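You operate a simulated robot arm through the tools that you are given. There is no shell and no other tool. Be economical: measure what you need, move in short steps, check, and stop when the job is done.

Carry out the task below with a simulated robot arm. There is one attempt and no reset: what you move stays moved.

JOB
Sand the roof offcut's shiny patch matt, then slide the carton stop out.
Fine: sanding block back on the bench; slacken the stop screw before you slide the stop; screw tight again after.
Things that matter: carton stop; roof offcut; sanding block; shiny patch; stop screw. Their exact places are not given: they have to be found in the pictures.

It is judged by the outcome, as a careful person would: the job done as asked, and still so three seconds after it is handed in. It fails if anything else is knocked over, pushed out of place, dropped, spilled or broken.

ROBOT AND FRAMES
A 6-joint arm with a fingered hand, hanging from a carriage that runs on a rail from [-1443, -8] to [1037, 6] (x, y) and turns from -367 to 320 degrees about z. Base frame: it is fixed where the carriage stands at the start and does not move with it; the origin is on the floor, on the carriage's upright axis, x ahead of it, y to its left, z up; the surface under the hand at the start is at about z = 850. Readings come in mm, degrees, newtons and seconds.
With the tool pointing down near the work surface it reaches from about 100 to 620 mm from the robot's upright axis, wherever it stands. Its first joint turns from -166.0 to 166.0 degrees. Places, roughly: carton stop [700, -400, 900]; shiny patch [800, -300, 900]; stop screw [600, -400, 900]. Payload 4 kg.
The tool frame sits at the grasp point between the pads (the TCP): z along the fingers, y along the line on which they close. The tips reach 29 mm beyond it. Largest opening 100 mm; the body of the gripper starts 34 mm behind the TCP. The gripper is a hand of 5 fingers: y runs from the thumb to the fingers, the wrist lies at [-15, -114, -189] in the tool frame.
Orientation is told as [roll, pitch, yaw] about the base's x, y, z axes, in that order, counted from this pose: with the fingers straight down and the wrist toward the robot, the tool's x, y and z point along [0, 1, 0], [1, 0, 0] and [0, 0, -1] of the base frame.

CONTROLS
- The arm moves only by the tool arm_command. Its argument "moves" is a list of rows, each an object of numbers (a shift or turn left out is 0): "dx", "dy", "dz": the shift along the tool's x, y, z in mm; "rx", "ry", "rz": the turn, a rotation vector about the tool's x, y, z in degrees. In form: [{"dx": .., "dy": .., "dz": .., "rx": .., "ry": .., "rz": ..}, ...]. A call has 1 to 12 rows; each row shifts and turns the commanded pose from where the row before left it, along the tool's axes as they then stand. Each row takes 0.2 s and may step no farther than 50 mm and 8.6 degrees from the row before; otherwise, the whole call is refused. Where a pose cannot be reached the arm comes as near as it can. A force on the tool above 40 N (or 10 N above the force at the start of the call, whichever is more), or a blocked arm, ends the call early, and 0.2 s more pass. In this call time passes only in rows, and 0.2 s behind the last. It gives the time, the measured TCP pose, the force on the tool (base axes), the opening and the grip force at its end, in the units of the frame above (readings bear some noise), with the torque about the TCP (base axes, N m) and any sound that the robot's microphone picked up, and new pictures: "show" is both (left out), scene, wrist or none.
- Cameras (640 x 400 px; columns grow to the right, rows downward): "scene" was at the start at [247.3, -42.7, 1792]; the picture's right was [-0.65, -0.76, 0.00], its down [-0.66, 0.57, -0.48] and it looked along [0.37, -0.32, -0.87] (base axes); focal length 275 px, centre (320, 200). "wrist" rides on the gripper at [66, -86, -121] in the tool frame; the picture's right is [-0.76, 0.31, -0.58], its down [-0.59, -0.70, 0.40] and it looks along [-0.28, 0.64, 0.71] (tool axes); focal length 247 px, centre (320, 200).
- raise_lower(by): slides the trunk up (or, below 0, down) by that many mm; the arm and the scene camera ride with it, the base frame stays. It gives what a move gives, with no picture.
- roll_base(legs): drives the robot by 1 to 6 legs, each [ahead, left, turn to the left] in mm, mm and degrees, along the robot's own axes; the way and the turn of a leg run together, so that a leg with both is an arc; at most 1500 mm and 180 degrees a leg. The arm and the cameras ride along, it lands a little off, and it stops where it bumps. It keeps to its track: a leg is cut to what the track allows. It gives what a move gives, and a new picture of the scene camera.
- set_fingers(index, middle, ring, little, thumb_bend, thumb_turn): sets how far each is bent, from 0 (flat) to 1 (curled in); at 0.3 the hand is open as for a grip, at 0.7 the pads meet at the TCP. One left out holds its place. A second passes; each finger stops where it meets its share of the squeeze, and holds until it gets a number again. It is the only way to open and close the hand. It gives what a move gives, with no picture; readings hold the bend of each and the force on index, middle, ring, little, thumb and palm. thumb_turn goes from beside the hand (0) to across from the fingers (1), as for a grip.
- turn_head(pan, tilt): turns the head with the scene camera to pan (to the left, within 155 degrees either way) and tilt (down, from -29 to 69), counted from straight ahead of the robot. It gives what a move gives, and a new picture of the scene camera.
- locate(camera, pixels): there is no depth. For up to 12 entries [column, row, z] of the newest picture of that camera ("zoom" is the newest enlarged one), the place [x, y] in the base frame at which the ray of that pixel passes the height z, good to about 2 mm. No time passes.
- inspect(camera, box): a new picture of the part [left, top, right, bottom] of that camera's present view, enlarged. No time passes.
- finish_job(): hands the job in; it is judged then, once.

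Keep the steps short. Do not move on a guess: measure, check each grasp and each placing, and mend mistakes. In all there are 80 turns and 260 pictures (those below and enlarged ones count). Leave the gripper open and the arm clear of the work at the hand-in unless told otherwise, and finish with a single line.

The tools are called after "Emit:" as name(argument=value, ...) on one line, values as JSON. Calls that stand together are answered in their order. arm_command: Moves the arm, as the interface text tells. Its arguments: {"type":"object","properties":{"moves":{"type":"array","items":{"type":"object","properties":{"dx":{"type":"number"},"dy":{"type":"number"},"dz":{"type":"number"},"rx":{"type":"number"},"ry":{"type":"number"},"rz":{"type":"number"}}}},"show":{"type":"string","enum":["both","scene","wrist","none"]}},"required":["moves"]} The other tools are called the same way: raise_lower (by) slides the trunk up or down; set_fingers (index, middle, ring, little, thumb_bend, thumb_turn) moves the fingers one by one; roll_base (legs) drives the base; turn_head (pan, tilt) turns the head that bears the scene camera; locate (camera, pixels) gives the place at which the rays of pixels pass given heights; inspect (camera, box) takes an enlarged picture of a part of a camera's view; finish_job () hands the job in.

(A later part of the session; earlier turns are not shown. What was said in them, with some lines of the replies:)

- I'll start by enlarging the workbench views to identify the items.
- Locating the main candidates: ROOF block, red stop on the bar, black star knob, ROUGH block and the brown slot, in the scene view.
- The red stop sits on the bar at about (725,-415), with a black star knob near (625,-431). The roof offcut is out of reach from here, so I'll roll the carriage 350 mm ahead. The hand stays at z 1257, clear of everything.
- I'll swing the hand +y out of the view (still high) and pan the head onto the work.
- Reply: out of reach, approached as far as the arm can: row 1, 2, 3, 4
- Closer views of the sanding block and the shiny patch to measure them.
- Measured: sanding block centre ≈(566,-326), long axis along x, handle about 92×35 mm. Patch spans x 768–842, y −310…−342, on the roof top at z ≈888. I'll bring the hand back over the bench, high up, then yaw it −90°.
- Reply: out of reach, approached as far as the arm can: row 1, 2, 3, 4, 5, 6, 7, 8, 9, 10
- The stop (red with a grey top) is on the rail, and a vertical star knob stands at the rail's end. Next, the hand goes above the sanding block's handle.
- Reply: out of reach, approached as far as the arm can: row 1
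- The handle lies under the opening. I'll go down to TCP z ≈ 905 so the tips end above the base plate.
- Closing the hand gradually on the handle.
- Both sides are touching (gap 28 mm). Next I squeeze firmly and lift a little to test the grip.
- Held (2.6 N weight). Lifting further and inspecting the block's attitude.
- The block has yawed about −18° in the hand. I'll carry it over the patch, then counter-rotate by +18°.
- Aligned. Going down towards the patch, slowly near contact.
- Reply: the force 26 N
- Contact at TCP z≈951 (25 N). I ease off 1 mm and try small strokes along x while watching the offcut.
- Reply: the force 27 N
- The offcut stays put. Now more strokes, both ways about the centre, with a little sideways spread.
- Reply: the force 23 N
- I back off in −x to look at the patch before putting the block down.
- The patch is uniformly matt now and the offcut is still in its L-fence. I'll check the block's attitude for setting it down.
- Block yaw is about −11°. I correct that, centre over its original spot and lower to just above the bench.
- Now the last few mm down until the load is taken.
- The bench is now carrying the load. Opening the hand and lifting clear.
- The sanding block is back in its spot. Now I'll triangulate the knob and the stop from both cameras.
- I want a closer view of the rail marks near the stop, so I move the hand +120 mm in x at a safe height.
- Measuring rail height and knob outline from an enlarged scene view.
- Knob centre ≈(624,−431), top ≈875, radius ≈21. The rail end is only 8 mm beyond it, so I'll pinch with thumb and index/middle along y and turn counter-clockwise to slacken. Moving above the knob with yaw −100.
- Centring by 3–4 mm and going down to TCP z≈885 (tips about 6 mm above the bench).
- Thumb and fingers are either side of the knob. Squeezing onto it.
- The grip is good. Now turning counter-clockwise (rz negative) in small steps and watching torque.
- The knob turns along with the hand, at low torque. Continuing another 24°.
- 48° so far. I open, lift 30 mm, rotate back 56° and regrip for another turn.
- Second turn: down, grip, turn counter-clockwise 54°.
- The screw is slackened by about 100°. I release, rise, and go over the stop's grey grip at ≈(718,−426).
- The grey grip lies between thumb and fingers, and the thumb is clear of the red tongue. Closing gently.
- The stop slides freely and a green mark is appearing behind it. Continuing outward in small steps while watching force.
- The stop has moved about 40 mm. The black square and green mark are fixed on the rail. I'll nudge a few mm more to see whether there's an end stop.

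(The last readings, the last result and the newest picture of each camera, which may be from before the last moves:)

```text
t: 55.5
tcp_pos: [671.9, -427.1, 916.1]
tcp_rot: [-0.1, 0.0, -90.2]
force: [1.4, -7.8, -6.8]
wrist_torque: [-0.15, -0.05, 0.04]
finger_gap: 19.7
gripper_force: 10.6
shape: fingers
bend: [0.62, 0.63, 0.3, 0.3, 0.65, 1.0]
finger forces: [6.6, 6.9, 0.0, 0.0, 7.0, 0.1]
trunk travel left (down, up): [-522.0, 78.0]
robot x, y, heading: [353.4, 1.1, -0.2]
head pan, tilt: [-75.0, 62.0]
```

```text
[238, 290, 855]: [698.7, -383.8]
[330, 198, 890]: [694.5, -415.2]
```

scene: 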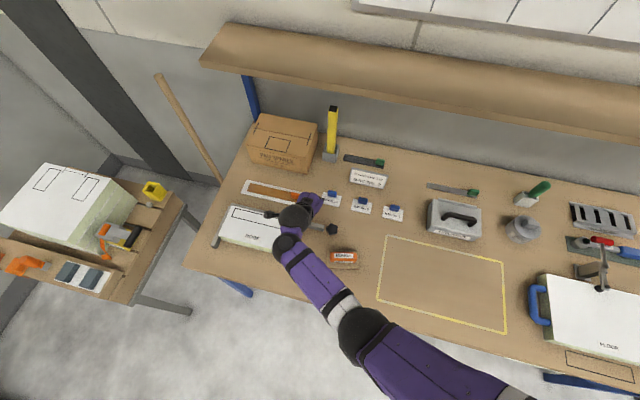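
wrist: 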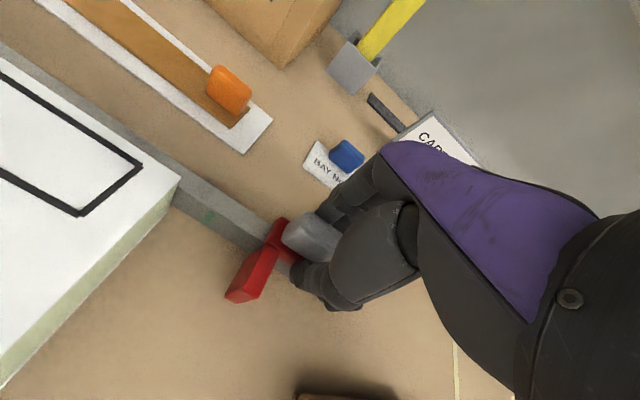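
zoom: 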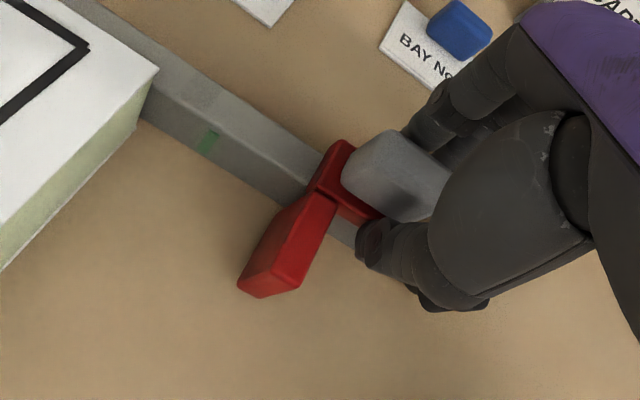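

The stop is now about 48 mm out, nearly flush with the rail end, so I leave it there. Releasing and rising.

Emit:
set_fingers(index=0.35, middle=0.35, thumb_bend=0.35)

Emit:
arm_command(moves=[{"dz": -40}, {"dz": -30}, {"dx": -45}, {"rz": -8}, {"rz": -8}, {"rz": -8}, {"rz": -8}])

Emit:
inspect(camera="wrist", box=[180, 100, 400, 300])

Emit:
inspect(camera="scene", box=[250, 180, 390, 280])

```text
t: 56.5
tcp_pos: [671.3, -427.5, 915.9]
tcp_rot: [0.0, 0.0, -90.0]
force: [-0.3, -0.3, 0.4]
wrist_torque: [0.01, 0.03, 0.0]
finger_gap: 86.3
gripper_force: 0.1
shape: fingers
bend: [0.35, 0.35, 0.3, 0.3, 0.35, 0.98]
finger forces: [0.0, 0.0, 0.0, 0.0, 0.1, 0.0]
trunk travel left (down, up): [-522.0, 78.0]
robot x, y, heading: [353.2, 1.3, 0.1]
head pan, tilt: [-75.0, 62.0]
```

```text
t: 58.1
tcp_pos: [625.5, -428.2, 984.2]
tcp_rot: [0.0, 0.1, -58.1]
force: [0.5, 0.1, -0.1]
wrist_torque: [-0.01, 0.02, 0.02]
finger_gap: 86.5
gripper_force: 0.1
shape: fingers
bend: [0.35, 0.35, 0.3, 0.3, 0.35, 0.98]
finger forces: [0.0, 0.0, 0.0, 0.0, 0.1, 0.1]
trunk travel left (down, up): [-522.0, 78.0]
robot x, y, heading: [356.3, 1.3, -0.0]
head pan, tilt: [-75.0, 62.0]
```

scene: 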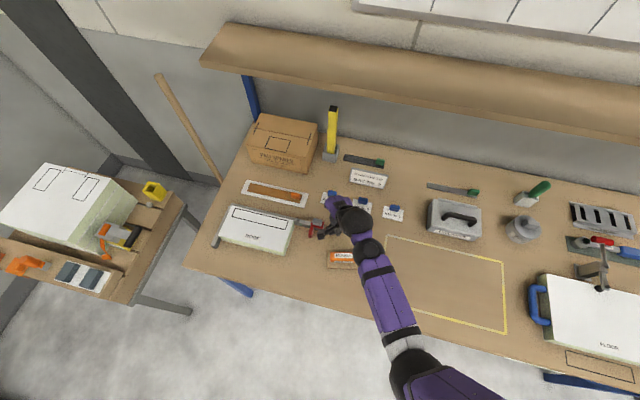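
wrist: 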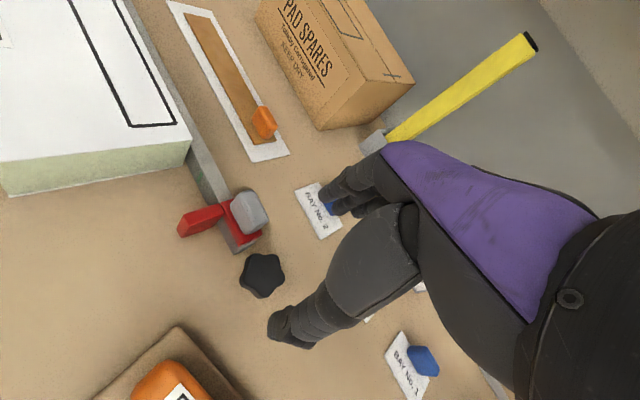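

```text
2.00 times, centred on (290, 200) of wrist
```

zoom: 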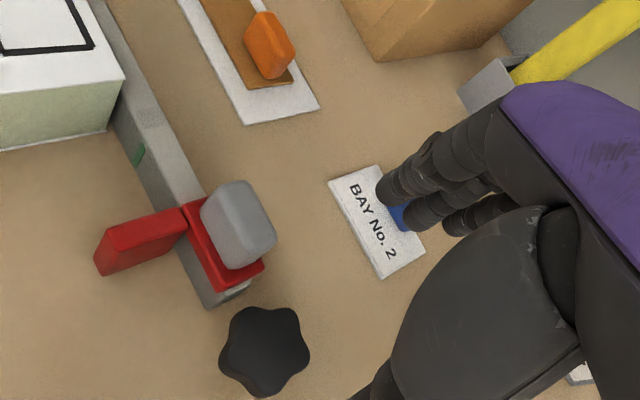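

```text
4.00 times, centred on (320, 230) of scene
```

zoom: 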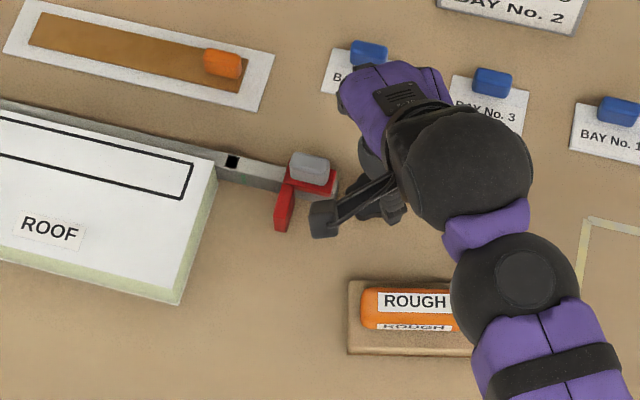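

The stop sits on the rail and everything else is undisturbed. Next I tighten the knob: yaw −66, down, grip, turn clockwise.

Emit:
arm_command(moves=[{"rz": 8}, {"dz": 40}, {"dz": 40}, {"dz": 18}], show="wrist")

Emit:
set_fingers(index=0.75, middle=0.75, thumb_bend=0.75)

Emit:
arm_command(moves=[{"rz": 6}, {"rz": 6}, {"rz": 6}, {"rz": 6}, {"rz": 6}, {"rz": 6}, {"rz": 6}, {"rz": 6}, {"rz": 6}], show="wrist")

```text
t: 59.1
tcp_pos: [627.0, -427.1, 887.1]
tcp_rot: [0.0, 0.0, -66.3]
force: [-0.9, 0.2, -0.9]
wrist_torque: [0.0, -0.01, -0.02]
finger_gap: 86.5
gripper_force: 0.1
shape: fingers
bend: [0.35, 0.35, 0.3, 0.3, 0.35, 0.98]
finger forces: [0.0, 0.0, 0.0, 0.0, 0.1, 0.0]
trunk travel left (down, up): [-522.0, 78.0]
robot x, y, heading: [352.5, 4.3, -0.1]
head pan, tilt: [-75.0, 62.0]
```

wrist: 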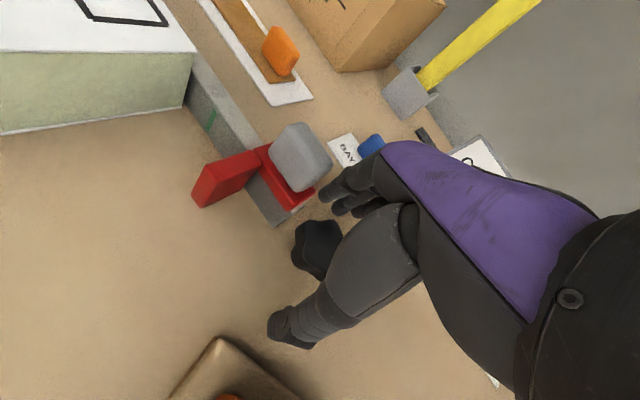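

```text
t: 60.1
tcp_pos: [626.7, -426.5, 887.6]
tcp_rot: [0.0, -0.1, -66.3]
force: [0.1, -2.7, -5.6]
wrist_torque: [-0.06, -0.02, 0.03]
finger_gap: 31.6
gripper_force: 15.7
shape: fingers
bend: [0.58, 0.61, 0.3, 0.3, 0.62, 1.0]
finger forces: [8.3, 8.1, 0.0, 0.0, 15.1, 0.0]
trunk travel left (down, up): [-522.0, 78.0]
robot x, y, heading: [352.8, 3.1, -0.2]
head pan, tilt: [-75.0, 62.0]
```

```text
t: 62.1
tcp_pos: [625.9, -428.4, 887.1]
tcp_rot: [0.0, -0.1, -120.4]
force: [-0.1, -7.2, -2.6]
wrist_torque: [-0.13, 0.01, 0.03]
finger_gap: 31.7
gripper_force: 16.5
shape: fingers
bend: [0.57, 0.61, 0.3, 0.3, 0.63, 1.0]
finger forces: [11.0, 8.1, 0.1, 0.0, 13.7, 0.0]
trunk travel left (down, up): [-522.0, 78.0]
robot x, y, heading: [355.9, 1.0, -0.1]
head pan, tilt: [-75.0, 62.0]
```

wrist: 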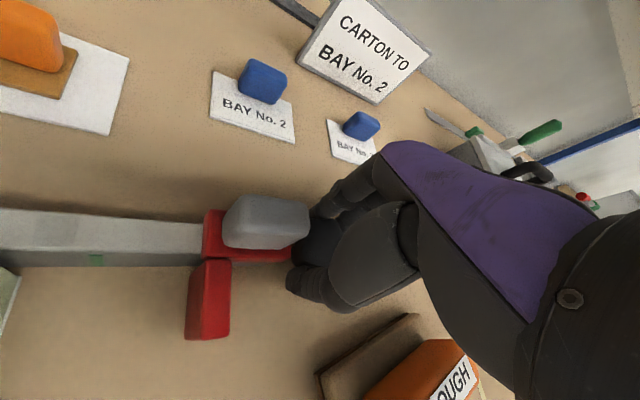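

54° tightened. Regripping for another turn.

Emit:
set_fingers(index=0.35, middle=0.35, thumb_bend=0.35)

Emit:
arm_command(moves=[{"dz": -35}, {"rz": -8}, {"rz": -8}, {"rz": -8}, {"rz": -8}, {"rz": -8}, {"rz": -8}, {"rz": -6}, {"dz": 25}, {"dz": 11}], show="wrist")

Emit:
set_fingers(index=0.75, middle=0.75, thumb_bend=0.75)

Emit:
arm_command(moves=[{"rz": 6}, {"rz": 6}, {"rz": 6}, {"rz": 6}, {"rz": 6}, {"rz": 6}, {"rz": 6}], show="wrist")

```text
t: 63.1
tcp_pos: [626.6, -427.3, 886.9]
tcp_rot: [0.1, 0.0, -120.1]
force: [0.1, -0.4, 0.3]
wrist_torque: [0.02, -0.01, 0.01]
finger_gap: 86.6
gripper_force: 0.2
shape: fingers
bend: [0.35, 0.35, 0.3, 0.3, 0.35, 0.98]
finger forces: [0.0, 0.0, 0.0, 0.1, 0.0, 0.0]
trunk travel left (down, up): [-522.0, 78.0]
robot x, y, heading: [352.4, 2.7, -0.1]
head pan, tilt: [-75.0, 62.0]
```

```text
t: 65.3
tcp_pos: [627.9, -427.0, 886.7]
tcp_rot: [-0.1, 0.0, -66.0]
force: [0.5, -0.6, 0.3]
wrist_torque: [-0.01, 0.02, 0.01]
finger_gap: 86.3
gripper_force: 0.0
shape: fingers
bend: [0.35, 0.35, 0.3, 0.3, 0.35, 0.98]
finger forces: [0.0, 0.0, 0.1, 0.0, 0.0, 0.0]
trunk travel left (down, up): [-522.0, 78.0]
robot x, y, heading: [357.5, 0.7, 0.1]
head pan, tilt: [-75.0, 62.0]
```

wrist: 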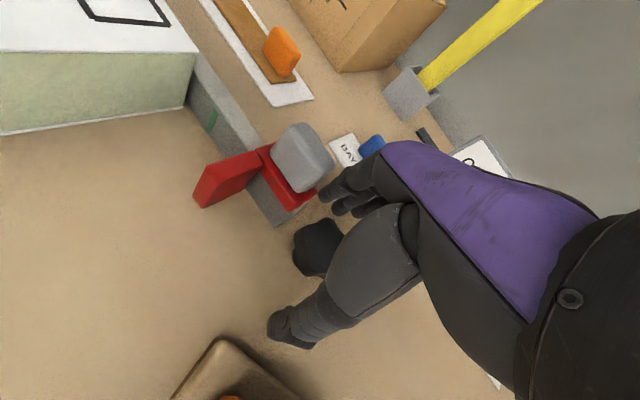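

```text
t: 66.3
tcp_pos: [628.2, -427.2, 885.7]
tcp_rot: [0.0, 0.0, -66.0]
force: [1.7, -2.9, -6.0]
wrist_torque: [-0.02, 0.0, 0.01]
finger_gap: 30.3
gripper_force: 16.2
shape: fingers
bend: [0.58, 0.62, 0.3, 0.3, 0.62, 1.0]
finger forces: [9.2, 8.3, 0.0, 0.0, 14.6, 0.1]
trunk travel left (down, up): [-522.0, 78.0]
robot x, y, heading: [355.3, 4.0, -0.0]
head pan, tilt: [-75.0, 62.0]
```

```text
t: 67.9
tcp_pos: [626.7, -428.2, 885.3]
tcp_rot: [0.1, -0.1, -108.2]
force: [3.6, -6.5, -7.1]
wrist_torque: [-0.11, -0.06, 0.1]
finger_gap: 30.0
gripper_force: 16.5
shape: fingers
bend: [0.58, 0.61, 0.3, 0.3, 0.63, 1.0]
finger forces: [10.7, 8.4, 0.1, 0.0, 13.8, 0.0]
trunk travel left (down, up): [-522.0, 78.0]
robot x, y, heading: [353.4, 0.2, -0.3]
head pan, tilt: [-75.0, 62.0]
```

wrist: 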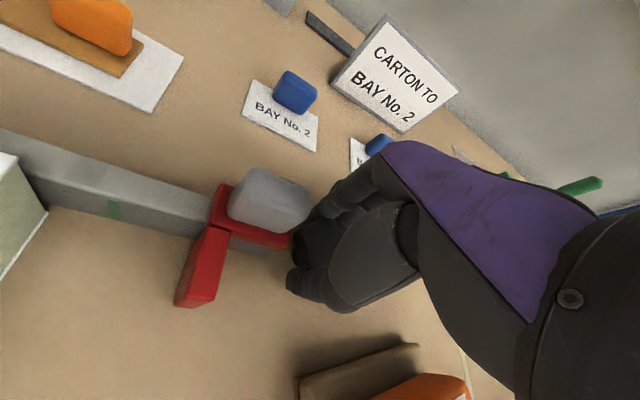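

96° back now; torque is 0.1 Nm. Continuing in small steps to feel it bite.

Emit:
arm_command(moves=[{"rz": 5}, {"rz": 5}], show="none")

Emit:
arm_command(moves=[{"rz": 4}, {"rz": 4}], show="wrist")

Emit:
inspect(camera="wrist", box=[220, 150, 400, 350])

```text
t: 68.5
tcp_pos: [626.7, -428.5, 886.4]
tcp_rot: [0.0, -0.1, -118.1]
force: [7.1, -9.3, -10.8]
wrist_torque: [-0.23, -0.09, 0.36]
finger_gap: 30.3
gripper_force: 18.0
shape: fingers
bend: [0.58, 0.6, 0.3, 0.3, 0.63, 1.0]
finger forces: [11.5, 9.5, 0.0, 0.0, 13.8, 0.0]
trunk travel left (down, up): [-522.0, 78.0]
robot x, y, heading: [354.3, 2.1, -0.2]
head pan, tilt: [-75.0, 62.0]
```

```text
t: 69.1
tcp_pos: [629.4, -428.3, 887.0]
tcp_rot: [0.2, 0.0, -126.0]
force: [10.0, -12.6, -13.0]
wrist_torque: [-0.26, -0.14, 0.56]
finger_gap: 30.0
gripper_force: 19.6
shape: fingers
bend: [0.58, 0.59, 0.3, 0.3, 0.63, 1.0]
finger forces: [13.9, 11.0, 0.0, 0.0, 14.3, 0.0]
trunk travel left (down, up): [-522.0, 78.0]
robot x, y, heading: [356.1, 2.4, -0.0]
head pan, tilt: [-75.0, 62.0]
```

wrist: 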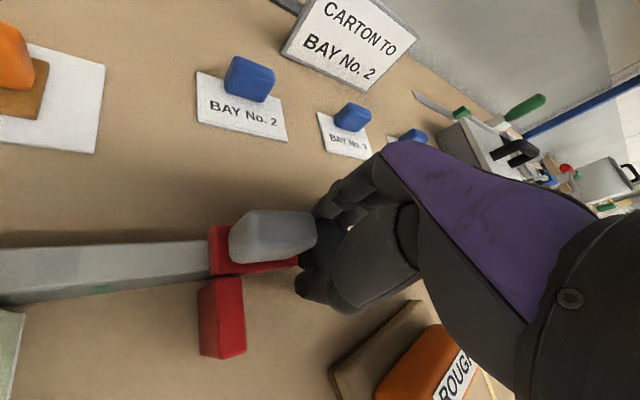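

```text
2.00 times, centred on (310, 250) of wrist
```

zoom: 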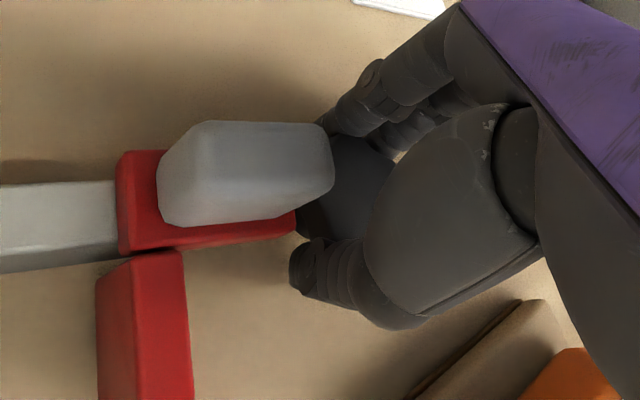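

Torque rose 0.10 → 0.36 → 0.56 Nm just past the original angle, so the screw is tight. Releasing and lifting clear, then checking.

Emit:
set_fingers(index=0.3, middle=0.3, thumb_bend=0.3)

Emit:
arm_command(moves=[{"dz": -40}, {"dz": -40}, {"dz": -40}, {"rz": -8}, {"rz": -8}, {"rz": -8}, {"rz": -8}, {"dx": -40, "dy": -20}, {"dx": -40, "dy": -20}, {"dx": -40, "dy": -20}], show="both")

Emit:
inspect(camera="scene", box=[250, 190, 370, 280])

Emit:
inspect(camera="scene", box=[290, 205, 350, 245])

```text
t: 70.1
tcp_pos: [626.5, -427.4, 885.4]
tcp_rot: [0.1, -0.1, -126.1]
force: [0.3, -0.4, 0.3]
wrist_torque: [0.02, -0.01, -0.03]
finger_gap: 98.3
gripper_force: 0.0
shape: fingers
bend: [0.3, 0.3, 0.3, 0.3, 0.3, 0.98]
finger forces: [0.1, 0.0, 0.1, 0.1, 0.1, 0.0]
trunk travel left (down, up): [-522.0, 78.0]
robot x, y, heading: [353.3, 1.0, -0.0]
head pan, tilt: [-75.0, 62.0]
```

```text
t: 72.3
tcp_pos: [510.8, -359.7, 1005.7]
tcp_rot: [0.0, -0.1, -94.0]
force: [0.7, -0.7, 0.2]
wrist_torque: [0.0, -0.01, -0.01]
finger_gap: 98.5
gripper_force: 0.0
shape: fingers
bend: [0.3, 0.3, 0.3, 0.3, 0.3, 0.98]
finger forces: [0.1, 0.0, 0.1, 0.0, 0.0, 0.1]
trunk travel left (down, up): [-522.0, 78.0]
robot x, y, heading: [354.6, 2.5, -0.0]
head pan, tilt: [-75.0, 62.0]
```

scene: 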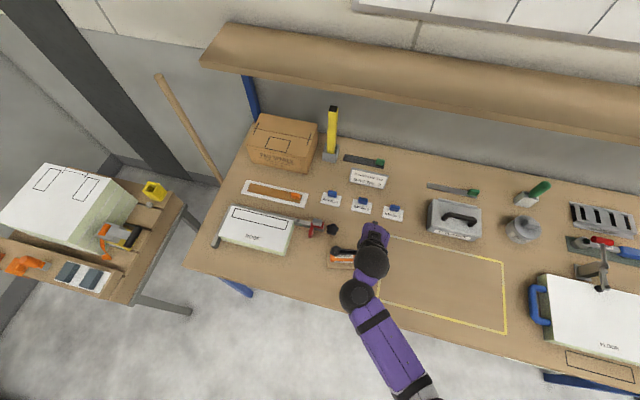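
wrist: 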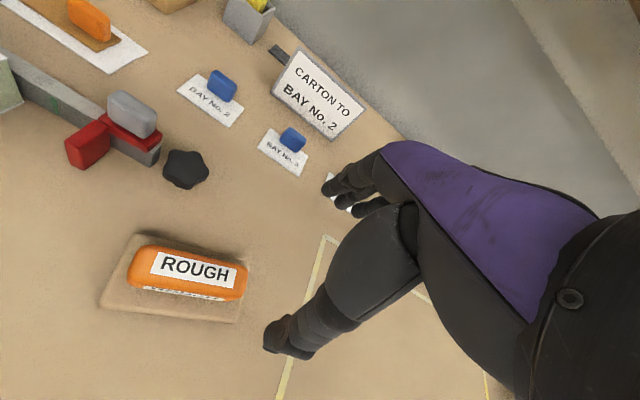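

```text
4.44 times, centred on (310, 235) of scene
```

zoom: 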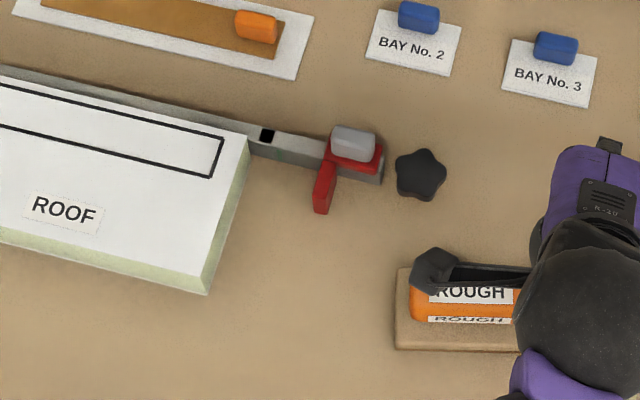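

```text
10.00 times, centred on (320, 225) of scene
```

zoom: 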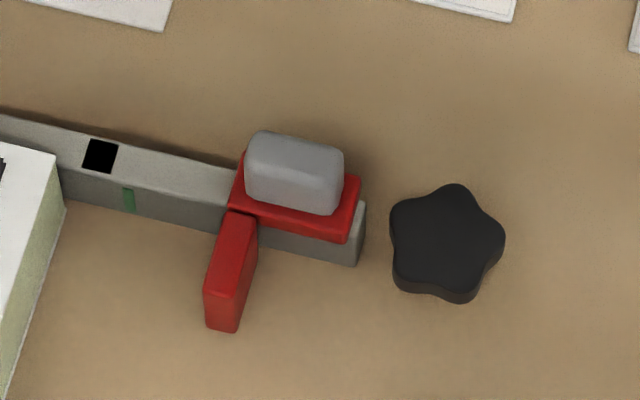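

The patch is matt and the offcut is in place. The sanding block is back on the bench and the stop is slid out. The star knob's lobes sit as they did at the start, so it is tight again. The hand is open and clear, so I'm handing in.

Emit:
finish_job()

```text
The job is handed in.
```

The roof offcut's shiny patch is sanded matt, the sanding block is back on the bench, the carton stop is slid out about 48 mm with its screw slackened first, and the screw is tight again.
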